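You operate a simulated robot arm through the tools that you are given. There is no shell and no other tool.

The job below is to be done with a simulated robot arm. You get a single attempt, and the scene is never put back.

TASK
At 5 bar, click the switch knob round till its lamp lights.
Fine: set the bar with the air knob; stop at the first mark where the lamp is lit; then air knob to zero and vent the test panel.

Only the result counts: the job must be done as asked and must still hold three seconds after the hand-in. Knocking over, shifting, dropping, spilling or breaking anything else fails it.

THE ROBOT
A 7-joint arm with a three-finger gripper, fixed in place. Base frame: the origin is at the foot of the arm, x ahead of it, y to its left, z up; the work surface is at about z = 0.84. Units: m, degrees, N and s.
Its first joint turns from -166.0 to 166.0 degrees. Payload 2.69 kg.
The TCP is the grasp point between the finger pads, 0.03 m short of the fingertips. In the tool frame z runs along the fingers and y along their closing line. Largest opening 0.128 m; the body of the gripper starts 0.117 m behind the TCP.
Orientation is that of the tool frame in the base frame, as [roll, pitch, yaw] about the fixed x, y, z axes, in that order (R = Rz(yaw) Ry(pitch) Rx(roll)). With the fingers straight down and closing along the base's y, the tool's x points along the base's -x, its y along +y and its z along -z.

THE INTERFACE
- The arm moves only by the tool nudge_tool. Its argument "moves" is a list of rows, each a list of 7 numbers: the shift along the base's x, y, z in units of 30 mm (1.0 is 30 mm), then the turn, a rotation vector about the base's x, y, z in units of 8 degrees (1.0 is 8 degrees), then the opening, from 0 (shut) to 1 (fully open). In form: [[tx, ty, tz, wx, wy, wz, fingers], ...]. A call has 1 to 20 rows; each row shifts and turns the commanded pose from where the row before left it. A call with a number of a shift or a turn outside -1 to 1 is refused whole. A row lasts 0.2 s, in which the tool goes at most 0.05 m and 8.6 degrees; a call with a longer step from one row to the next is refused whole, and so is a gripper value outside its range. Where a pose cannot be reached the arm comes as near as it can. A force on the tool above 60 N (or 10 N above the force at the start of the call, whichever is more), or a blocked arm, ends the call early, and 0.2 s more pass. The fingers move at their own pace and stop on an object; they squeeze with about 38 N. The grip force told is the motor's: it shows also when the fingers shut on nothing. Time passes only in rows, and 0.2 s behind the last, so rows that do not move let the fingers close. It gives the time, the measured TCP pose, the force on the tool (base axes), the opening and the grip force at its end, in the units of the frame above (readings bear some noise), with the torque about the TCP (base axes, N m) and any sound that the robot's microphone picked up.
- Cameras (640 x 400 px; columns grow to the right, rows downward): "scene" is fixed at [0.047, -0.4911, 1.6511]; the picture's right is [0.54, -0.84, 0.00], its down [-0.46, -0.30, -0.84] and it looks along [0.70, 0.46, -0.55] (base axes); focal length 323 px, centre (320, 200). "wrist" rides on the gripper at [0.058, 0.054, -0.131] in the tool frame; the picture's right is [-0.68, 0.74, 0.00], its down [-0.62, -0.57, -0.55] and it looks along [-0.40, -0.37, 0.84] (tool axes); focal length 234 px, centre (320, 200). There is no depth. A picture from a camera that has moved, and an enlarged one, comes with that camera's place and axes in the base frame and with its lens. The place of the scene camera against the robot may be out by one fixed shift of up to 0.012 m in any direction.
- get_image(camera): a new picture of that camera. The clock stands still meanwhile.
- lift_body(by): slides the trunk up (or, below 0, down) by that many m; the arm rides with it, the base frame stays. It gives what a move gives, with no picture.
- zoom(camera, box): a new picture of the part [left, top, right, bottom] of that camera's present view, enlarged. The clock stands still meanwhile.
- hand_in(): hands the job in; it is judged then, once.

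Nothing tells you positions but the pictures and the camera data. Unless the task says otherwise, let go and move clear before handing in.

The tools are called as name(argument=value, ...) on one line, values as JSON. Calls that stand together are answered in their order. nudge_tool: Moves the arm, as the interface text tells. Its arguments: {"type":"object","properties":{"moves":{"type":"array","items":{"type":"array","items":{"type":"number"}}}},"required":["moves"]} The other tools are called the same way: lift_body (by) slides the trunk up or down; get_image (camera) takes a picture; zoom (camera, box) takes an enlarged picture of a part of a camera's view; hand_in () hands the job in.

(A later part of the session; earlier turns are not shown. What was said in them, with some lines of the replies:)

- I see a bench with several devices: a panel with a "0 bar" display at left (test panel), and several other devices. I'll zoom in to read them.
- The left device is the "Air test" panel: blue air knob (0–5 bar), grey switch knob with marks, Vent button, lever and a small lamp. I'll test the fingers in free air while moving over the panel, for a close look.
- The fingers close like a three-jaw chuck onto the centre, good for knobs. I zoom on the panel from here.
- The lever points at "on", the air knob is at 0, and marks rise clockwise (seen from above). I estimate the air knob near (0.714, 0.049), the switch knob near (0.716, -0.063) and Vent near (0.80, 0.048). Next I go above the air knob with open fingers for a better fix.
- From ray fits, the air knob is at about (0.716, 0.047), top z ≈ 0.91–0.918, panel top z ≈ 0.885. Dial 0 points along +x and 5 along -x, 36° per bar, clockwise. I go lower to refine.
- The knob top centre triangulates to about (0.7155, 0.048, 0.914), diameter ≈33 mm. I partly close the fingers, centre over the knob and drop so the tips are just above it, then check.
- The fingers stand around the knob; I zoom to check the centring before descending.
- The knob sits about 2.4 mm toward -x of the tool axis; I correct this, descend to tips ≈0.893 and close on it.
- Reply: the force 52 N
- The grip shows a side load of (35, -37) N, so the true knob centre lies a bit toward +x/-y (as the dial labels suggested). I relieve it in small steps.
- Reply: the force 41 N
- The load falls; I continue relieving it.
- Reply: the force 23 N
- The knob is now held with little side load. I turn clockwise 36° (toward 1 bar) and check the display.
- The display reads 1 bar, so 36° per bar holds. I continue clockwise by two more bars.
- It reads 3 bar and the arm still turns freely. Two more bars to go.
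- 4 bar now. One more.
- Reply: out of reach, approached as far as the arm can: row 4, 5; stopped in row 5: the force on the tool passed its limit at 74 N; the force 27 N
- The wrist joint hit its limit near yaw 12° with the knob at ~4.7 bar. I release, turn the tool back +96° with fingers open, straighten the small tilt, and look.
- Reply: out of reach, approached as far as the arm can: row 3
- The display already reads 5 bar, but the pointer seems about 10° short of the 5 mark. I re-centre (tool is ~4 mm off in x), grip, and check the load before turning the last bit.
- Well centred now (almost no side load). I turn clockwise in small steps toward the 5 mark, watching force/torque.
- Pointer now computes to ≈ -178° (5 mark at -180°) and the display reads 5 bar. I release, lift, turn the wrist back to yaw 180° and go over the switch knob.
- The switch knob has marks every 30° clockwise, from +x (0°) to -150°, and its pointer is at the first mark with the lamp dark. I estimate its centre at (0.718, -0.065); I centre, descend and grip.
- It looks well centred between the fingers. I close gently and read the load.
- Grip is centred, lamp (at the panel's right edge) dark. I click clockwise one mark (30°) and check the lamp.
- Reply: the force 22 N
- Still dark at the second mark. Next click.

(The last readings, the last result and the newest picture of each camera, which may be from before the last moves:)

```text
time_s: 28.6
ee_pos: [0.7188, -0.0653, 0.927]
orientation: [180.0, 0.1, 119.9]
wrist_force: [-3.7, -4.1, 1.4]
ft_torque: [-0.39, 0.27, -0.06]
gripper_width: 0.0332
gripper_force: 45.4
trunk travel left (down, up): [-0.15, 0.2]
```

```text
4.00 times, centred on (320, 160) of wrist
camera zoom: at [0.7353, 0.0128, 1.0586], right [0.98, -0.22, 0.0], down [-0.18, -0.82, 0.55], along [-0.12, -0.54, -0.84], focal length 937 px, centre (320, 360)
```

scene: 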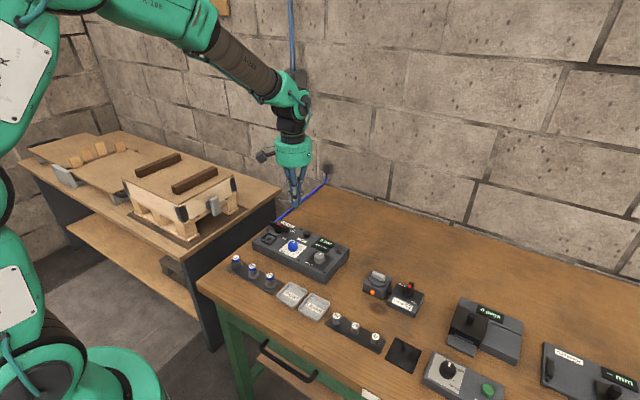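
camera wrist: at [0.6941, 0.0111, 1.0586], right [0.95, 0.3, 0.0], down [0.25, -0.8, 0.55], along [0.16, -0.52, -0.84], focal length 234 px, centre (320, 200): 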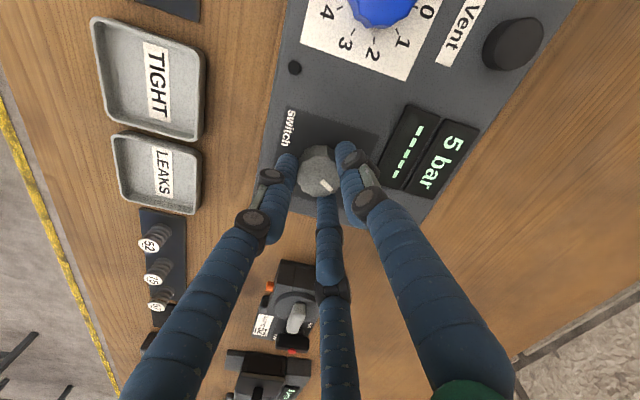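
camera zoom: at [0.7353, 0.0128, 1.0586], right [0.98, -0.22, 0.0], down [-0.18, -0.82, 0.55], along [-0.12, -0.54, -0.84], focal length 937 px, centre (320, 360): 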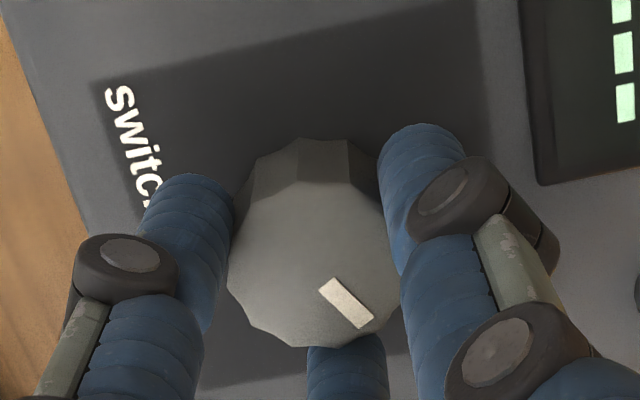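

The lamp lit at the third mark (-60°); pointer reads -60°, matching a mark. To rule out lamp lag at the second mark, I go back one click, wait, and check that it's truly dark there.

nudge_tool(moves=[[0, 0, 0, 0, 0, 0.75, 0], [0, 0, 0, 0, 0, 0.75, 0], [0, 0, 0, 0, 0, 0.75, 0], [0, 0, 0, 0, 0, 0.75, 0], [0, 0, 0, 0, 0, 0.75, 0], [0, 0, 0, 0, 0, 0, 0], [0, 0, 0, 0, 0, 0, 0], [0, 0, 0, 0, 0, 0, 0], [0, 0, 0, 0, 0, 0, 0], [0, 0, 0, 0, 0, 0, 0], [0, 0, 0, 0, 0, 0, 0], [0, 0, 0, 0, 0, 0, 0], [0, 0, 0, 0, 0, 0, 0]])

zoom(camera="scene", box=[260, 210, 380, 285])

zoom(camera="wrist", box=[240, 110, 400, 210])

```text
time_s: 31.4
ee_pos: [0.7174, -0.0656, 0.9271]
orientation: [-179.9, 0.0, 150.0]
wrist_force: [2.7, 0.8, -11.2]
ft_torque: [-0.01, -0.07, 0.0]
gripper_width: 0.0331
gripper_force: 44.5
trunk travel left (down, up): [-0.15, 0.2]
```

```text
5.33 times, centred on (320, 248) of scene
camera zoom: at [0.047, -0.4911, 1.6511], right [0.54, -0.84, 0.0], down [-0.46, -0.3, -0.84], along [0.7, 0.46, -0.55], focal length 1722 px, centre (320, -53)
```

zoom: 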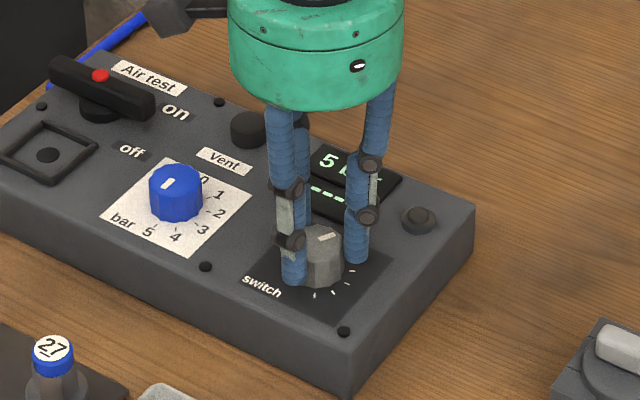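

```text
4.00 times, centred on (320, 160) of wrist
camera zoom: at [0.6941, 0.011, 1.0587], right [0.95, 0.3, 0.0], down [0.25, -0.8, 0.55], along [0.16, -0.52, -0.84], focal length 937 px, centre (320, 360)
```

zoom: 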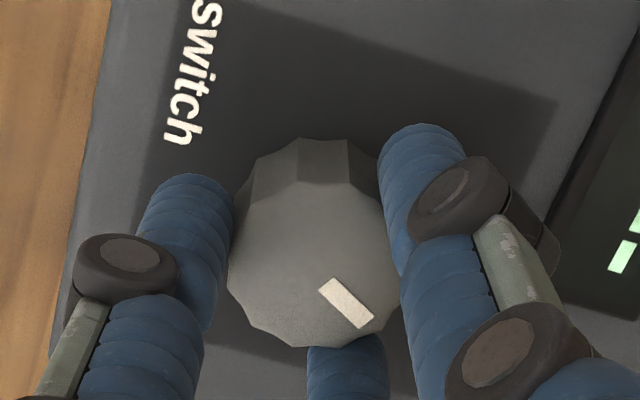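

Confirmed dark at the second mark. I click forward again to the third mark, release the knob and check lamp and pointer.

nudge_tool(moves=[[0, 0, 0, 0, 0, -0.75, 0], [0, 0, 0, 0, 0, -0.75, 0], [0, 0, 0, 0, 0, -0.75, 0], [0, 0, 0, 0, 0, -0.75, 0], [0, 0, 0, 0, 0, -0.75, 0], [0, 0, 0, 0, 0, 0, 0], [0, 0, 0, 0, 0, 0, 0], [0, 0, 0, 0, 0, 0, 0.5], [0, 0, 0, 0, 0, 0, 0.5], [0, 0, 0, 0, 0, 0, 0.5], [0, 0, 0.8, 0, 0, 0, 0.5], [0, 0, 0.8, 0, 0, 0, 0.5], [0, 0, 0.8, 0, 0, 0, 0.5], [0, 0, 0, 0, 0, 0, 0.5]])

zoom(camera="scene", box=[260, 210, 380, 285])

zoom(camera="wrist", box=[240, 90, 400, 190])

```text
time_s: 34.4
ee_pos: [0.7185, -0.0656, 1.0019]
orientation: [179.9, 0.1, 120.0]
wrist_force: [-0.1, 0.0, 0.8]
ft_torque: [0.01, -0.02, 0.05]
gripper_width: 0.064
gripper_force: 0.1
trunk travel left (down, up): [-0.15, 0.2]
```

```text
5.33 times, centred on (320, 248) of scene
camera zoom: at [0.047, -0.4911, 1.6511], right [0.54, -0.84, 0.0], down [-0.46, -0.3, -0.84], along [0.7, 0.46, -0.55], focal length 1722 px, centre (320, -53)
```

zoom: 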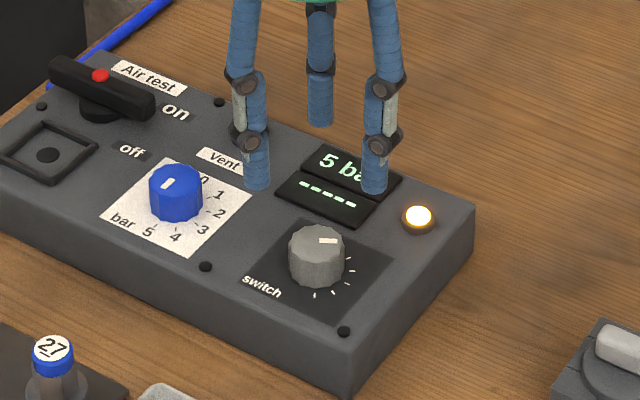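

```text
4.00 times, centred on (320, 140) of wrist
camera zoom: at [0.7359, 0.0126, 1.1322], right [0.98, -0.22, 0.0], down [-0.18, -0.82, 0.55], along [-0.12, -0.54, -0.84], focal length 937 px, centre (320, 440)
```

zoom: 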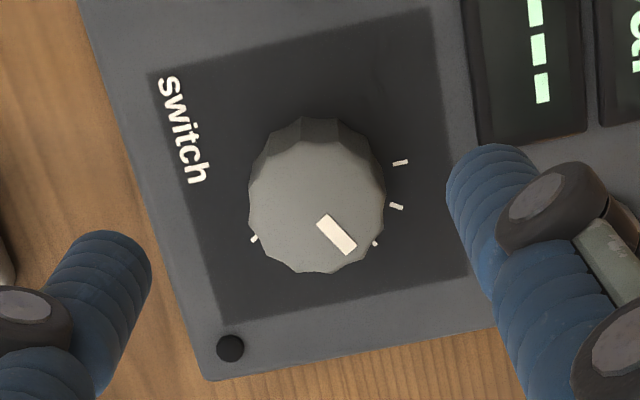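

Lamp lit, pointer on the third mark, knob released. Now back to the air knob: I move over it while turning the tool to yaw ≈24°, so there's room for a 180° counter-clockwise turn.

nudge_tool(moves=[[0, 0.9125, 0, 0, 0, -1, 0.5], [0, 0.9125, 0, 0, 0, -1, 0.5], [0.01, 0.9125, 0, 0, 0, -1, 0.5], [0, 0.9125, 0, 0, 0, -1, 0.5], [0, 0, 0, 0, 0, -1, 0.5], [0, 0, 0, 0, 0, -1, 0.5], [0, 0, 0, 0, 0, -1, 0.5], [0, 0, 0, 0, 0, -1, 0.5], [0, 0, 0, 0, 0, -1, 0.5], [0, 0, 0, 0, 0, -1, 0.5], [0, 0, 0, 0, 0, -1, 0.5], [0, 0, 0, 0, 0, -1, 0.5], [0, 0, 0, 0, 0, 0, 0.5]])

get_image(camera="wrist")

zoom(camera="wrist", box=[240, 90, 400, 190])

zoom(camera="scene", box=[260, 210, 380, 285])

```text
time_s: 37.2
ee_pos: [0.7188, 0.0464, 0.9998]
orientation: [179.9, 0.1, 23.9]
wrist_force: [0.3, 0.3, -0.1]
ft_torque: [0.03, 0.01, 0.0]
gripper_width: 0.0639
gripper_force: 0.0
trunk travel left (down, up): [-0.15, 0.2]
```

```text
taken
camera wrist: at [0.7937, 0.0202, 1.1307], right [-0.32, -0.95, 0.0], down [-0.79, 0.27, 0.55], along [-0.52, 0.17, -0.84], focal length 234 px, centre (320, 200)
```

wrist: 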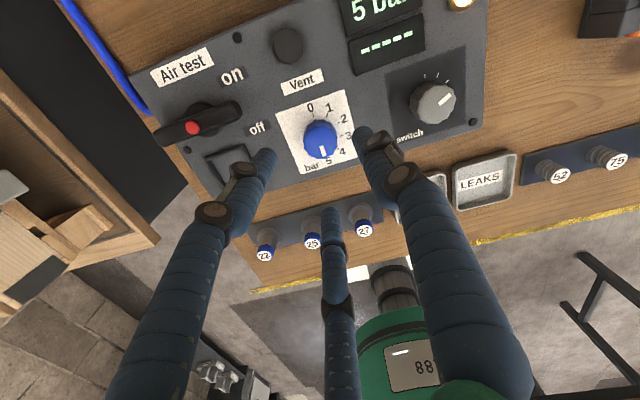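

```text
4.00 times, centred on (320, 140) of wrist
camera zoom: at [0.7937, 0.0202, 1.1307], right [-0.32, -0.95, 0.0], down [-0.79, 0.27, 0.55], along [-0.52, 0.17, -0.84], focal length 937 px, centre (320, 440)
```

zoom: 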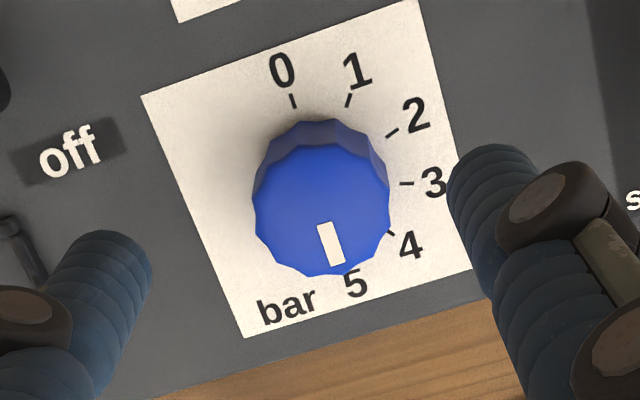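

```text
5.33 times, centred on (320, 248) of scene
camera zoom: at [0.047, -0.4911, 1.6511], right [0.54, -0.84, 0.0], down [-0.46, -0.3, -0.84], along [0.7, 0.46, -0.55], focal length 1722 px, centre (320, -53)
```

zoom: 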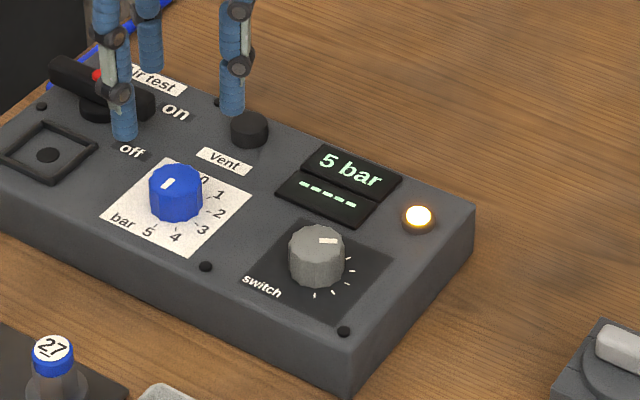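

The air pointer is right on the 5 mark and lamp stays lit. I descend and grip the air knob.

nudge_tool(moves=[[0, 0, -0.8, 0, 0, 0, 0.5], [0, 0, -0.8, 0, 0, 0, 0.5], [0, 0, -0.8, 0, 0, 0, 0.5], [0, 0, 0, 0, 0, 0, 0.4], [0, 0, 0, 0, 0, 0, 0], [0, 0, 0, 0, 0, 0, 0], [0, 0, 0, 0, 0, 0, 0]])

```text
time_s: 38.8
ee_pos: [0.7176, 0.047, 0.927]
orientation: [-180.0, 0.2, 24.0]
wrist_force: [-1.3, -13.7, 0.4]
ft_torque: [-0.68, -0.05, 0.01]
gripper_width: 0.033
gripper_force: 45.4
trunk travel left (down, up): [-0.15, 0.2]
```

Gripped with small side load. I turn counter-clockwise 108° first (to ~2 bar), easing y slightly.

nudge_tool(moves=[[0, -0.03, 0, 0, 0, 0.9, 0], [0, 0, 0, 0, 0, 0.9, 0], [0, 0, 0, 0, 0, 0.9, 0], [0, 0, 0, 0, 0, 0.9, 0], [0, 0, 0, 0, 0, 0.9, 0], [0, 0, 0, 0, 0, 0.9, 0], [0, 0, 0, 0, 0, 0.9, 0], [0, 0, 0, 0, 0, 0.9, 0], [0, 0, 0, 0, 0, 0.9, 0], [0, 0, 0, 0, 0, 0.9, 0], [0, 0, 0, 0, 0, 0.9, 0], [0, 0, 0, 0, 0, 0.9, 0], [0, 0, 0, 0, 0, 0.9, 0], [0, 0, 0, 0, 0, 0.9, 0], [0, 0, 0, 0, 0, 0.9, 0], [0, 0, 0, 0, 0, 0, 0]])

zoom(camera="scene", box=[230, 200, 350, 275])

```text
time_s: 42.2
ee_pos: [0.7179, 0.0448, 0.9261]
orientation: [-179.9, 0.1, 132.1]
wrist_force: [-11.0, 16.3, -22.6]
ft_torque: [0.7, 0.19, -0.03]
gripper_width: 0.0329
gripper_force: 44.5
trunk travel left (down, up): [-0.15, 0.2]
```

```text
5.33 times, centred on (290, 238) of scene
camera zoom: at [0.047, -0.4911, 1.6511], right [0.54, -0.84, 0.0], down [-0.46, -0.3, -0.84], along [0.7, 0.46, -0.55], focal length 1722 px, centre (480, 0)
```

zoom: 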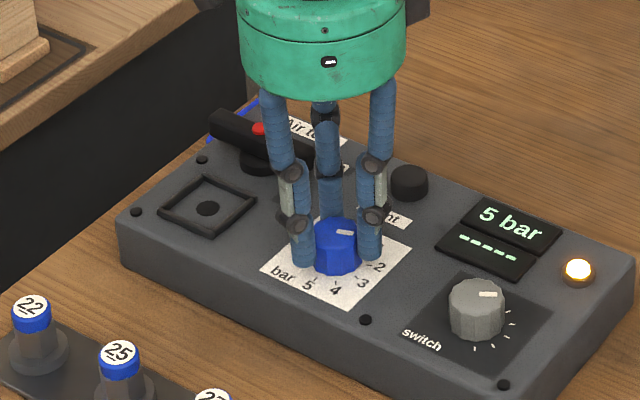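

The display holds 5 bar (trapped air, to be vented later) while the knob turns back. Two more bars to zero.

nudge_tool(moves=[[-0.02, 0.02, 0, 0, 0, 0.9, 0], [0, 0, 0, 0, 0, 0.9, 0], [0, 0, 0, 0, 0, 0.9, 0], [0, 0, 0, 0, 0, 0.9, 0], [0, 0, 0, 0, 0, 0.9, 0], [0, 0, 0, 0, 0, 0.9, 0], [0, 0, 0, 0, 0, 0.9, 0], [0, 0, 0, 0, 0, 0.9, 0], [0, 0, 0, 0, 0, 0, 0]])

zoom(camera="scene", box=[230, 200, 350, 275])

zoom(camera="wrist", box=[240, 110, 400, 210])

```text
time_s: 44.2
ee_pos: [0.7177, 0.045, 0.9259]
orientation: [-180.0, 0.0, -170.3]
wrist_force: [-8.5, 21.0, -23.1]
ft_torque: [0.63, 0.26, 0.0]
gripper_width: 0.0325
gripper_force: 44.4
trunk travel left (down, up): [-0.15, 0.2]
```

```text
5.33 times, centred on (290, 238) of scene
camera zoom: at [0.047, -0.4911, 1.6511], right [0.54, -0.84, 0.0], down [-0.46, -0.3, -0.84], along [0.7, 0.46, -0.55], focal length 1722 px, centre (480, 0)
```

zoom: 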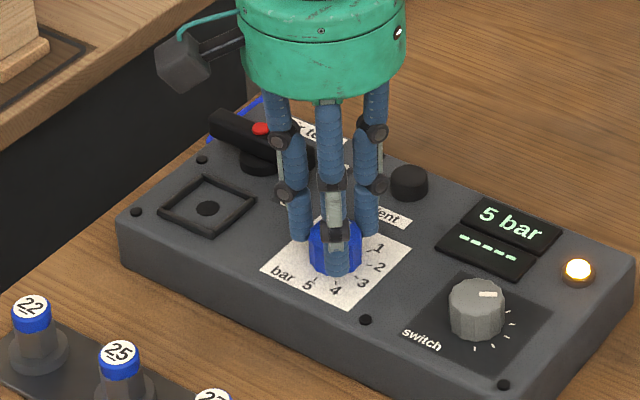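

```text
4.00 times, centred on (320, 160) of wrist
camera zoom: at [0.6513, 0.0883, 1.0583], right [0.54, 0.84, 0.0], down [0.7, -0.45, 0.55], along [0.46, -0.3, -0.84], focal length 937 px, centre (320, 360)
```

zoom: 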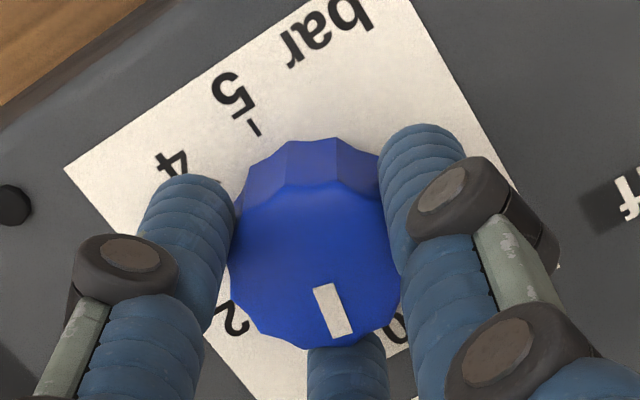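

The pointer is still ~14° short of 0 (8 rows only). Two more steps, easing the side load.

nudge_tool(moves=[[-0.02, 0.03, -0.02, 0, 0, 0.9, 0], [0, 0, 0, 0, 0, 0.9, 0], [0, 0, 0, 0, 0, 0, 0]])

zoom(camera="wrist", box=[240, 110, 400, 210])

zoom(camera="scene", box=[230, 200, 350, 275])

```text
time_s: 45.0
ee_pos: [0.7176, 0.0445, 0.9268]
orientation: [179.9, 0.2, -156.0]
wrist_force: [-3.3, 7.0, -20.7]
ft_torque: [0.06, -0.18, -0.5]
gripper_width: 0.033
gripper_force: 45.1
trunk travel left (down, up): [-0.15, 0.2]
```

```text
4.00 times, centred on (320, 160) of wrist
camera zoom: at [0.6425, 0.0704, 1.0584], right [0.32, 0.95, 0.0], down [0.79, -0.27, 0.55], along [0.52, -0.17, -0.84], focal length 937 px, centre (320, 360)
```

zoom: 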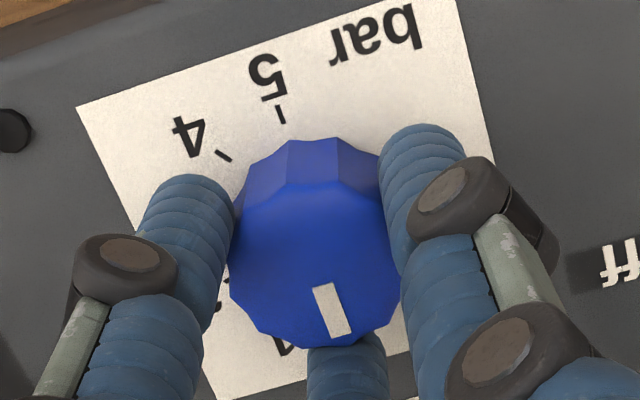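

```text
5.33 times, centred on (290, 238) of scene
camera zoom: at [0.047, -0.4911, 1.6511], right [0.54, -0.84, 0.0], down [-0.46, -0.3, -0.84], along [0.7, 0.46, -0.55], focal length 1722 px, centre (480, 0)
```

zoom: 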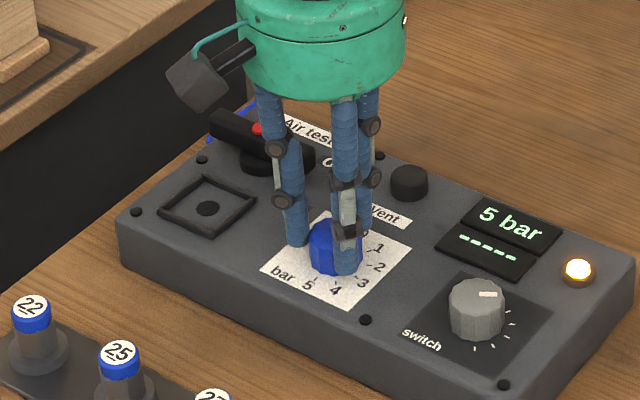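

The knob hit its stop at zero (torque -0.5 Nm). I release, lift, return to yaw 180° and check pointer; then look at the Vent button.

nudge_tool(moves=[[0, 0, 0, 0, 0, -0.1, 0], [0, 0, 0, 0, 0, 0, 0.5], [0, 0, 0, 0, 0, 0, 0.5], [0, 0, 0, 0, 0, 0, 0.5], [0, 0, 0.9, 0, 0, 0, 0.5], [0, 0, 0.9, 0, 0, 0, 0.5], [0, 0, 0.9, 0, 0, -0.97, 0.5], [0.9, 0, 0, 0, 0, -0.97, 0.8], [0.9, 0, 0, 0, 0, -0.97, 0.8], [0.9, 0, 0, 0, 0, 0, 0.8], [0, 0, 0, 0, 0, 0, 0.8]])

get_image(camera="wrist")

zoom(camera="wrist", box=[240, 90, 400, 190])

zoom(camera="scene", box=[230, 200, 350, 275])

```text
time_s: 47.4
ee_pos: [0.7982, 0.0449, 1.0077]
orientation: [-179.9, 0.0, 179.9]
wrist_force: [0.6, 0.1, 0.5]
ft_torque: [-0.03, 0.02, 0.0]
gripper_width: 0.1023
gripper_force: 0.0
trunk travel left (down, up): [-0.15, 0.2]
```

```text
taken
camera wrist: at [0.7395, 0.0988, 1.1386], right [0.68, 0.73, 0.0], down [0.61, -0.57, 0.55], along [0.4, -0.37, -0.84], focal length 234 px, centre (320, 200)
```

wrist: 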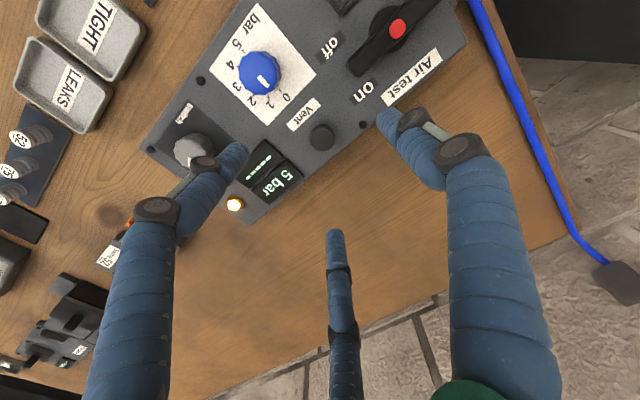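

```text
4.00 times, centred on (320, 140) of wrist
camera zoom: at [0.7395, 0.0988, 1.1386], right [0.68, 0.73, 0.0], down [0.61, -0.57, 0.55], along [0.4, -0.37, -0.84], focal length 937 px, centre (320, 440)
```

zoom: 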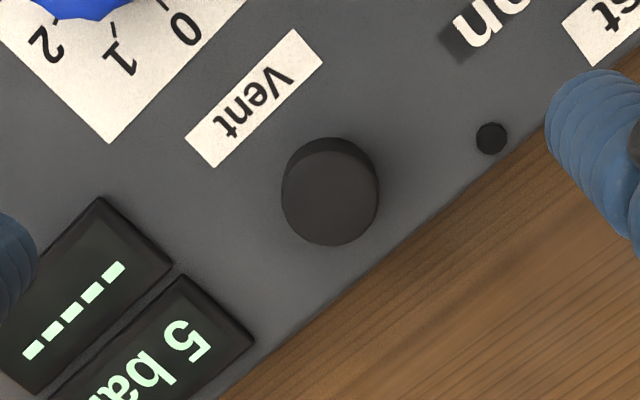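

```text
5.33 times, centred on (290, 238) of scene
camera zoom: at [0.047, -0.4911, 1.6511], right [0.54, -0.84, 0.0], down [-0.46, -0.3, -0.84], along [0.7, 0.46, -0.55], focal length 1722 px, centre (480, 0)
```

zoom: 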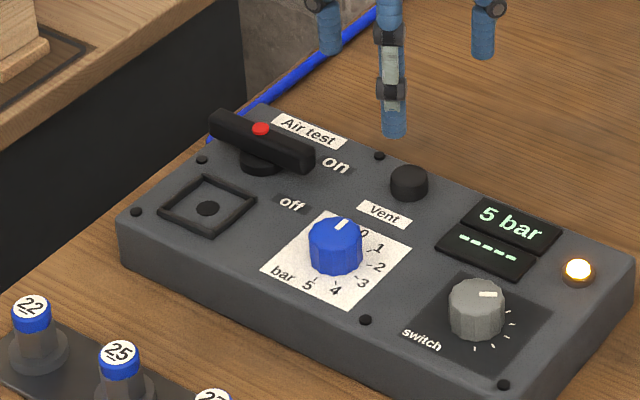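

Air knob is back at 0 (pointer at 0); 5 bar is still trapped and lamp lit. The Vent button is about (0.804, 0.044), top z ≈ 0.90. I close the fingers, centre over it and approach.

nudge_tool(moves=[[0.2, -0.03, 0, 0, 0, 0, 0], [0, 0, 0, 0, 0, 0, 0], [0, 0, -0.7, 0, 0, 0, 0], [0, 0, -0.7, 0, 0, 0, 0], [0, 0, -0.6, 0, 0, 0, 0], [0, 0, 0, 0, 0, 0, 0]])

get_image(camera="wrist")

zoom(camera="scene", box=[230, 190, 350, 265])

```text
time_s: 48.8
ee_pos: [0.8054, 0.0455, 0.9476]
orientation: [179.9, 0.1, 179.9]
wrist_force: [0.3, 0.1, -0.1]
ft_torque: [0.01, 0.03, -0.02]
gripper_width: 0.002
gripper_force: 31.5
trunk travel left (down, up): [-0.15, 0.2]
```

```text
taken
camera wrist: at [0.746, 0.098, 1.0798], right [0.68, 0.74, 0.0], down [0.61, -0.57, 0.55], along [0.4, -0.37, -0.84], focal length 234 px, centre (320, 200)
```

wrist: 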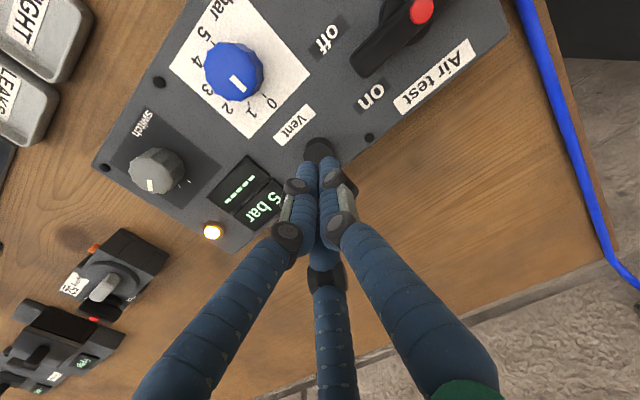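

```text
5.33 times, centred on (290, 228) of scene
camera zoom: at [0.047, -0.4911, 1.6511], right [0.54, -0.84, 0.0], down [-0.46, -0.3, -0.84], along [0.7, 0.46, -0.55], focal length 1722 px, centre (480, 53)
```

zoom: 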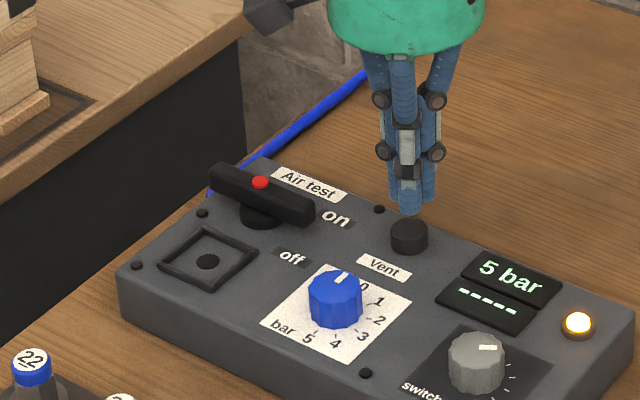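

Tips are right above the Vent button. I lower slowly until contact.

nudge_tool(moves=[[0, 0, -0.15, 0, 0, 0, 0], [0, 0, -0.15, 0, 0, 0, 0], [0, 0, -0.15, 0, 0, 0, 0], [0, 0, -0.1, 0, 0, 0, 0], [0, 0, 0, 0, 0, 0, 0]])

```text
time_s: 50.0
ee_pos: [0.8035, 0.0461, 0.9315]
orientation: [-180.0, 0.1, 180.0]
wrist_force: [0.5, -0.1, -0.3]
ft_torque: [0.03, 0.04, -0.01]
gripper_width: 0.0024
gripper_force: 31.2
trunk travel left (down, up): [-0.15, 0.2]
```

nudge_tool(moves=[[0, 0, -0.07, 0, 0, 0, 0], [0, 0, -0.07, 0, 0, 0, 0], [0, 0, 0, 0, 0, 0, 0]])

zoom(camera="scene", box=[230, 190, 350, 265])

```text
time_s: 50.8
ee_pos: [0.8042, 0.0454, 0.927]
orientation: [180.0, 0.0, 179.9]
wrist_force: [-0.7, 0.8, 0.6]
ft_torque: [-0.05, -0.01, 0.05]
gripper_width: 0.0019
gripper_force: 31.7
trunk travel left (down, up): [-0.15, 0.2]
```

```text
5.33 times, centred on (290, 228) of scene
camera zoom: at [0.047, -0.4911, 1.6511], right [0.54, -0.84, 0.0], down [-0.46, -0.3, -0.84], along [0.7, 0.46, -0.55], focal length 1722 px, centre (480, 53)
```

zoom: 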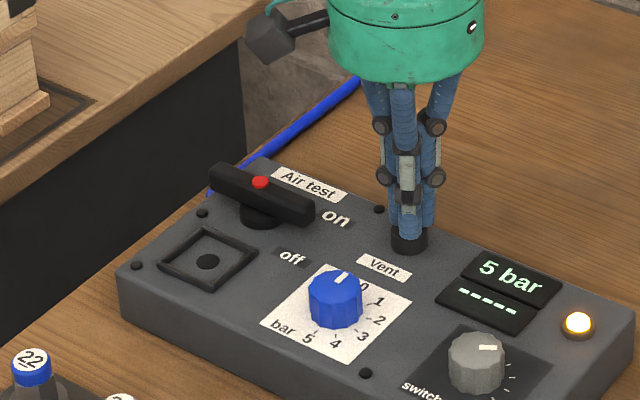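

No contact force yet (tips ≈0.897). I continue down in 1.5 mm steps.

nudge_tool(moves=[[0, 0, -0.05, 0, 0, 0, 0], [0, 0, -0.05, 0, 0, 0, 0], [0, 0, 0, 0, 0, 0, 0]])

zoom(camera="scene", box=[230, 190, 350, 265])

```text
time_s: 51.6
ee_pos: [0.8052, 0.0446, 0.9249]
orientation: [179.9, 0.2, 179.9]
wrist_force: [0.4, -0.7, 2.0]
ft_torque: [-0.01, 0.03, 0.01]
gripper_width: 0.0057
gripper_force: 30.7
trunk travel left (down, up): [-0.15, 0.2]
```

```text
5.33 times, centred on (290, 228) of scene
camera zoom: at [0.047, -0.4911, 1.6511], right [0.54, -0.84, 0.0], down [-0.46, -0.3, -0.84], along [0.7, 0.46, -0.55], focal length 1722 px, centre (480, 53)
```

zoom: 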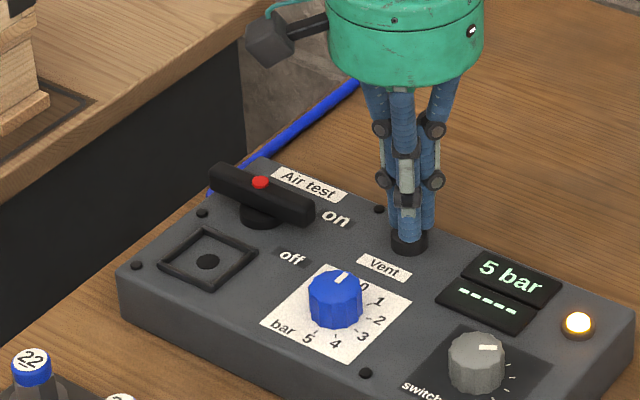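

Light contact now (2 N). I press further.

nudge_tool(moves=[[0, 0, -0.05, 0, 0, 0, 0], [0, 0, -0.05, 0, 0, 0, 0], [0, 0, 0, 0, 0, 0, 0], [0, 0, 0, 0, 0, 0, 0]])

zoom(camera="scene", box=[230, 190, 350, 265])

```text
time_s: 52.6
ee_pos: [0.8035, 0.0447, 0.9199]
orientation: [-180.0, 0.1, 179.9]
wrist_force: [-0.1, 0.2, 2.8]
ft_torque: [0.05, -0.03, 0.0]
gripper_width: 0.006
gripper_force: 30.7
trunk travel left (down, up): [-0.15, 0.2]
heard: click
```

```text
5.33 times, centred on (290, 228) of scene
camera zoom: at [0.047, -0.4911, 1.6511], right [0.54, -0.84, 0.0], down [-0.46, -0.3, -0.84], along [0.7, 0.46, -0.55], focal length 1722 px, centre (480, 53)
```

zoom: 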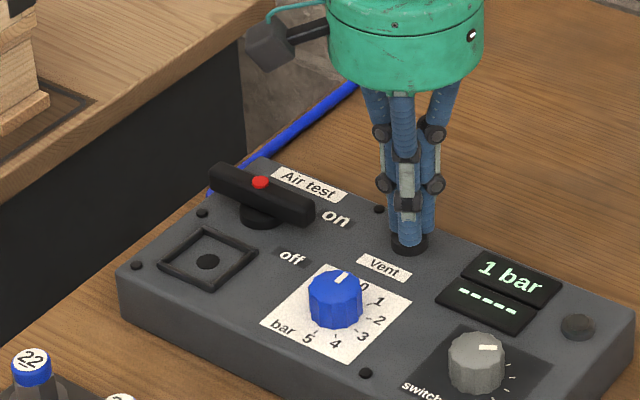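

A click was heard and the pressure is falling (1 bar). I hold the button until it reads zero.

nudge_tool(moves=[[0, 0, 0, 0, 0, 0, 0], [0, 0, 0, 0, 0, 0, 0], [0, 0, 0, 0, 0, 0, 0], [0, 0, 0, 0, 0, 0, 0], [0, 0, 0, 0, 0, 0, 0], [0, 0, 0, 0, 0, 0, 0], [0, 0, 0, 0, 0, 0, 0], [0, 0, 0, 0, 0, 0, 0], [0, 0, 0, 0, 0, 0, 0], [0, 0, 0, 0, 0, 0, 0]])

zoom(camera="scene", box=[230, 190, 350, 265])

```text
time_s: 54.8
ee_pos: [0.8041, 0.0446, 0.9223]
orientation: [180.0, 0.1, 180.0]
wrist_force: [-0.4, 0.1, 3.5]
ft_torque: [-0.01, -0.01, 0.01]
gripper_width: 0.006
gripper_force: 31.6
trunk travel left (down, up): [-0.15, 0.2]
```

```text
5.33 times, centred on (290, 228) of scene
camera zoom: at [0.047, -0.4911, 1.6511], right [0.54, -0.84, 0.0], down [-0.46, -0.3, -0.84], along [0.7, 0.46, -0.55], focal length 1722 px, centre (480, 53)
```

zoom: 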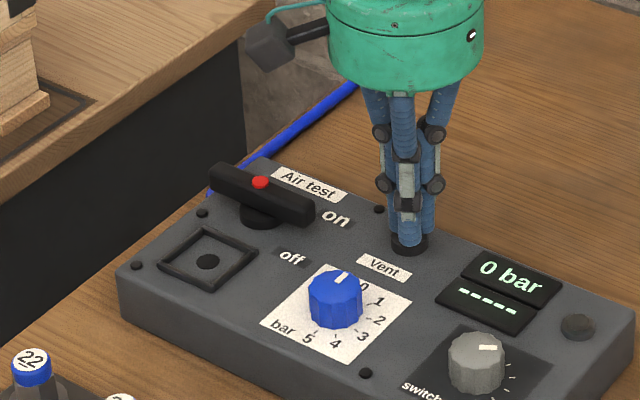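

The panel reads 0 bar. I lift straight up and move clear, then check the final state.

nudge_tool(moves=[[0, 0, 0.3, 0, 0, 0, 0], [0, 0, 0.6, 0, 0, 0, 0], [0, 0, 1, 0, 0, 0, 0], [0, 0, 1, 0, 0, 0, 0], [0, 0, 1, 0, 0, 0, 0.3], [0, 0, 1, 0, 0, 0, 0.5], [0, 0, 1, 0, 0, 0, 0.5], [0, -0.9, 0.5, 0, 0, 0, 0.5], [0, -0.9, 0.5, 0, 0, 0, 0.5], [0, -0.9, 0, 0, 0, 0, 0.5], [0, -0.9, 0, 0, 0, 0, 0.5], [0, 0, 0, 0, 0, 0, 0.5], [0, 0, 0, 0, 0, 0, 0.5]])

zoom(camera="scene", box=[240, 210, 360, 285])

get_image(camera="wrist")

get_image(camera="scene")

```text
time_s: 57.6
ee_pos: [0.8069, -0.0624, 1.1278]
orientation: [180.0, 0.0, 179.9]
wrist_force: [0.3, -0.1, 0.0]
ft_torque: [0.02, 0.01, -0.03]
gripper_width: 0.0641
gripper_force: 0.0
trunk travel left (down, up): [-0.15, 0.2]
```

```text
5.33 times, centred on (300, 248) of scene
camera zoom: at [0.047, -0.4911, 1.6511], right [0.54, -0.84, 0.0], down [-0.46, -0.3, -0.84], along [0.7, 0.46, -0.55], focal length 1722 px, centre (427, -53)
```

zoom: 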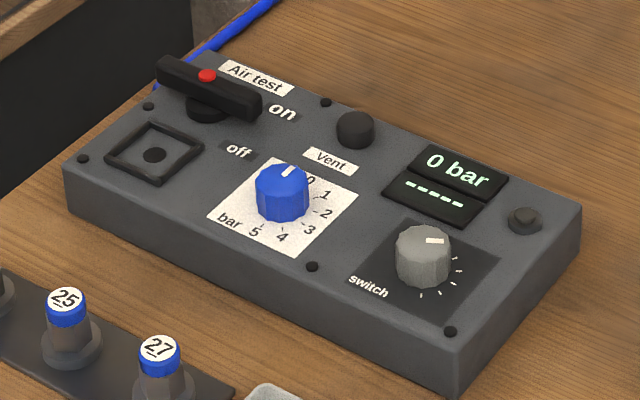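

```text
taken
camera wrist: at [0.7475, -0.0092, 1.2591], right [0.68, 0.74, 0.0], down [0.61, -0.57, 0.55], along [0.4, -0.37, -0.84], focal length 234 px, centre (320, 200)
```

wrist: 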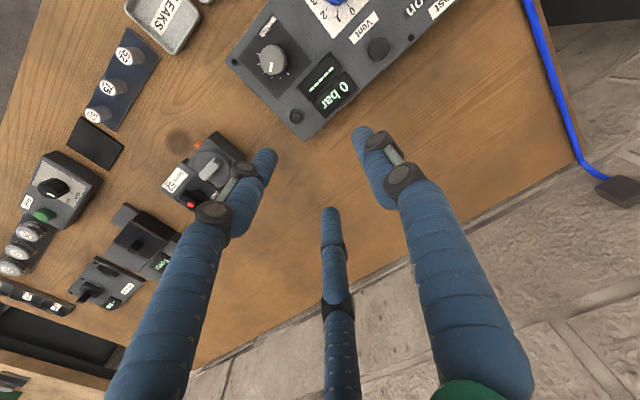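

```text
taken
```

scene: 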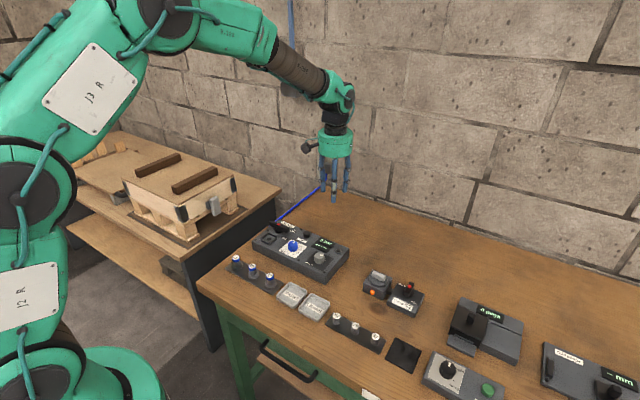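

Final state: the switch knob is on the third mark (the first where the lamp lit at 5 bar), the air knob is at 0, and the panel is vented to 0 bar. Nothing else has moved and the arm is clear, so I hand in.

hand_in()

```text
The job is handed in.
```

The job is done and handed in: at 5 bar the switch knob's lamp first lit at the third mark, and I left the knob there.

- **Switch knob:** the lamp was dark at the first two marks. I went back to the second mark and waited to be sure it wasn't just slow to light, then returned to the third. The pointer sits on that mark.
- **Air knob:** I turned it up until the display read 5 bar, then back down to its stop at 0.
- **Vent:** 5 bar stayed trapped after the air knob went to zero. I pressed and held Vent until the display read 0 bar, and it stayed there after I let go. The lamp went out as the pressure fell.

Nothing else on the bench looked moved in the last pictures, and the arm is clear of the panel.
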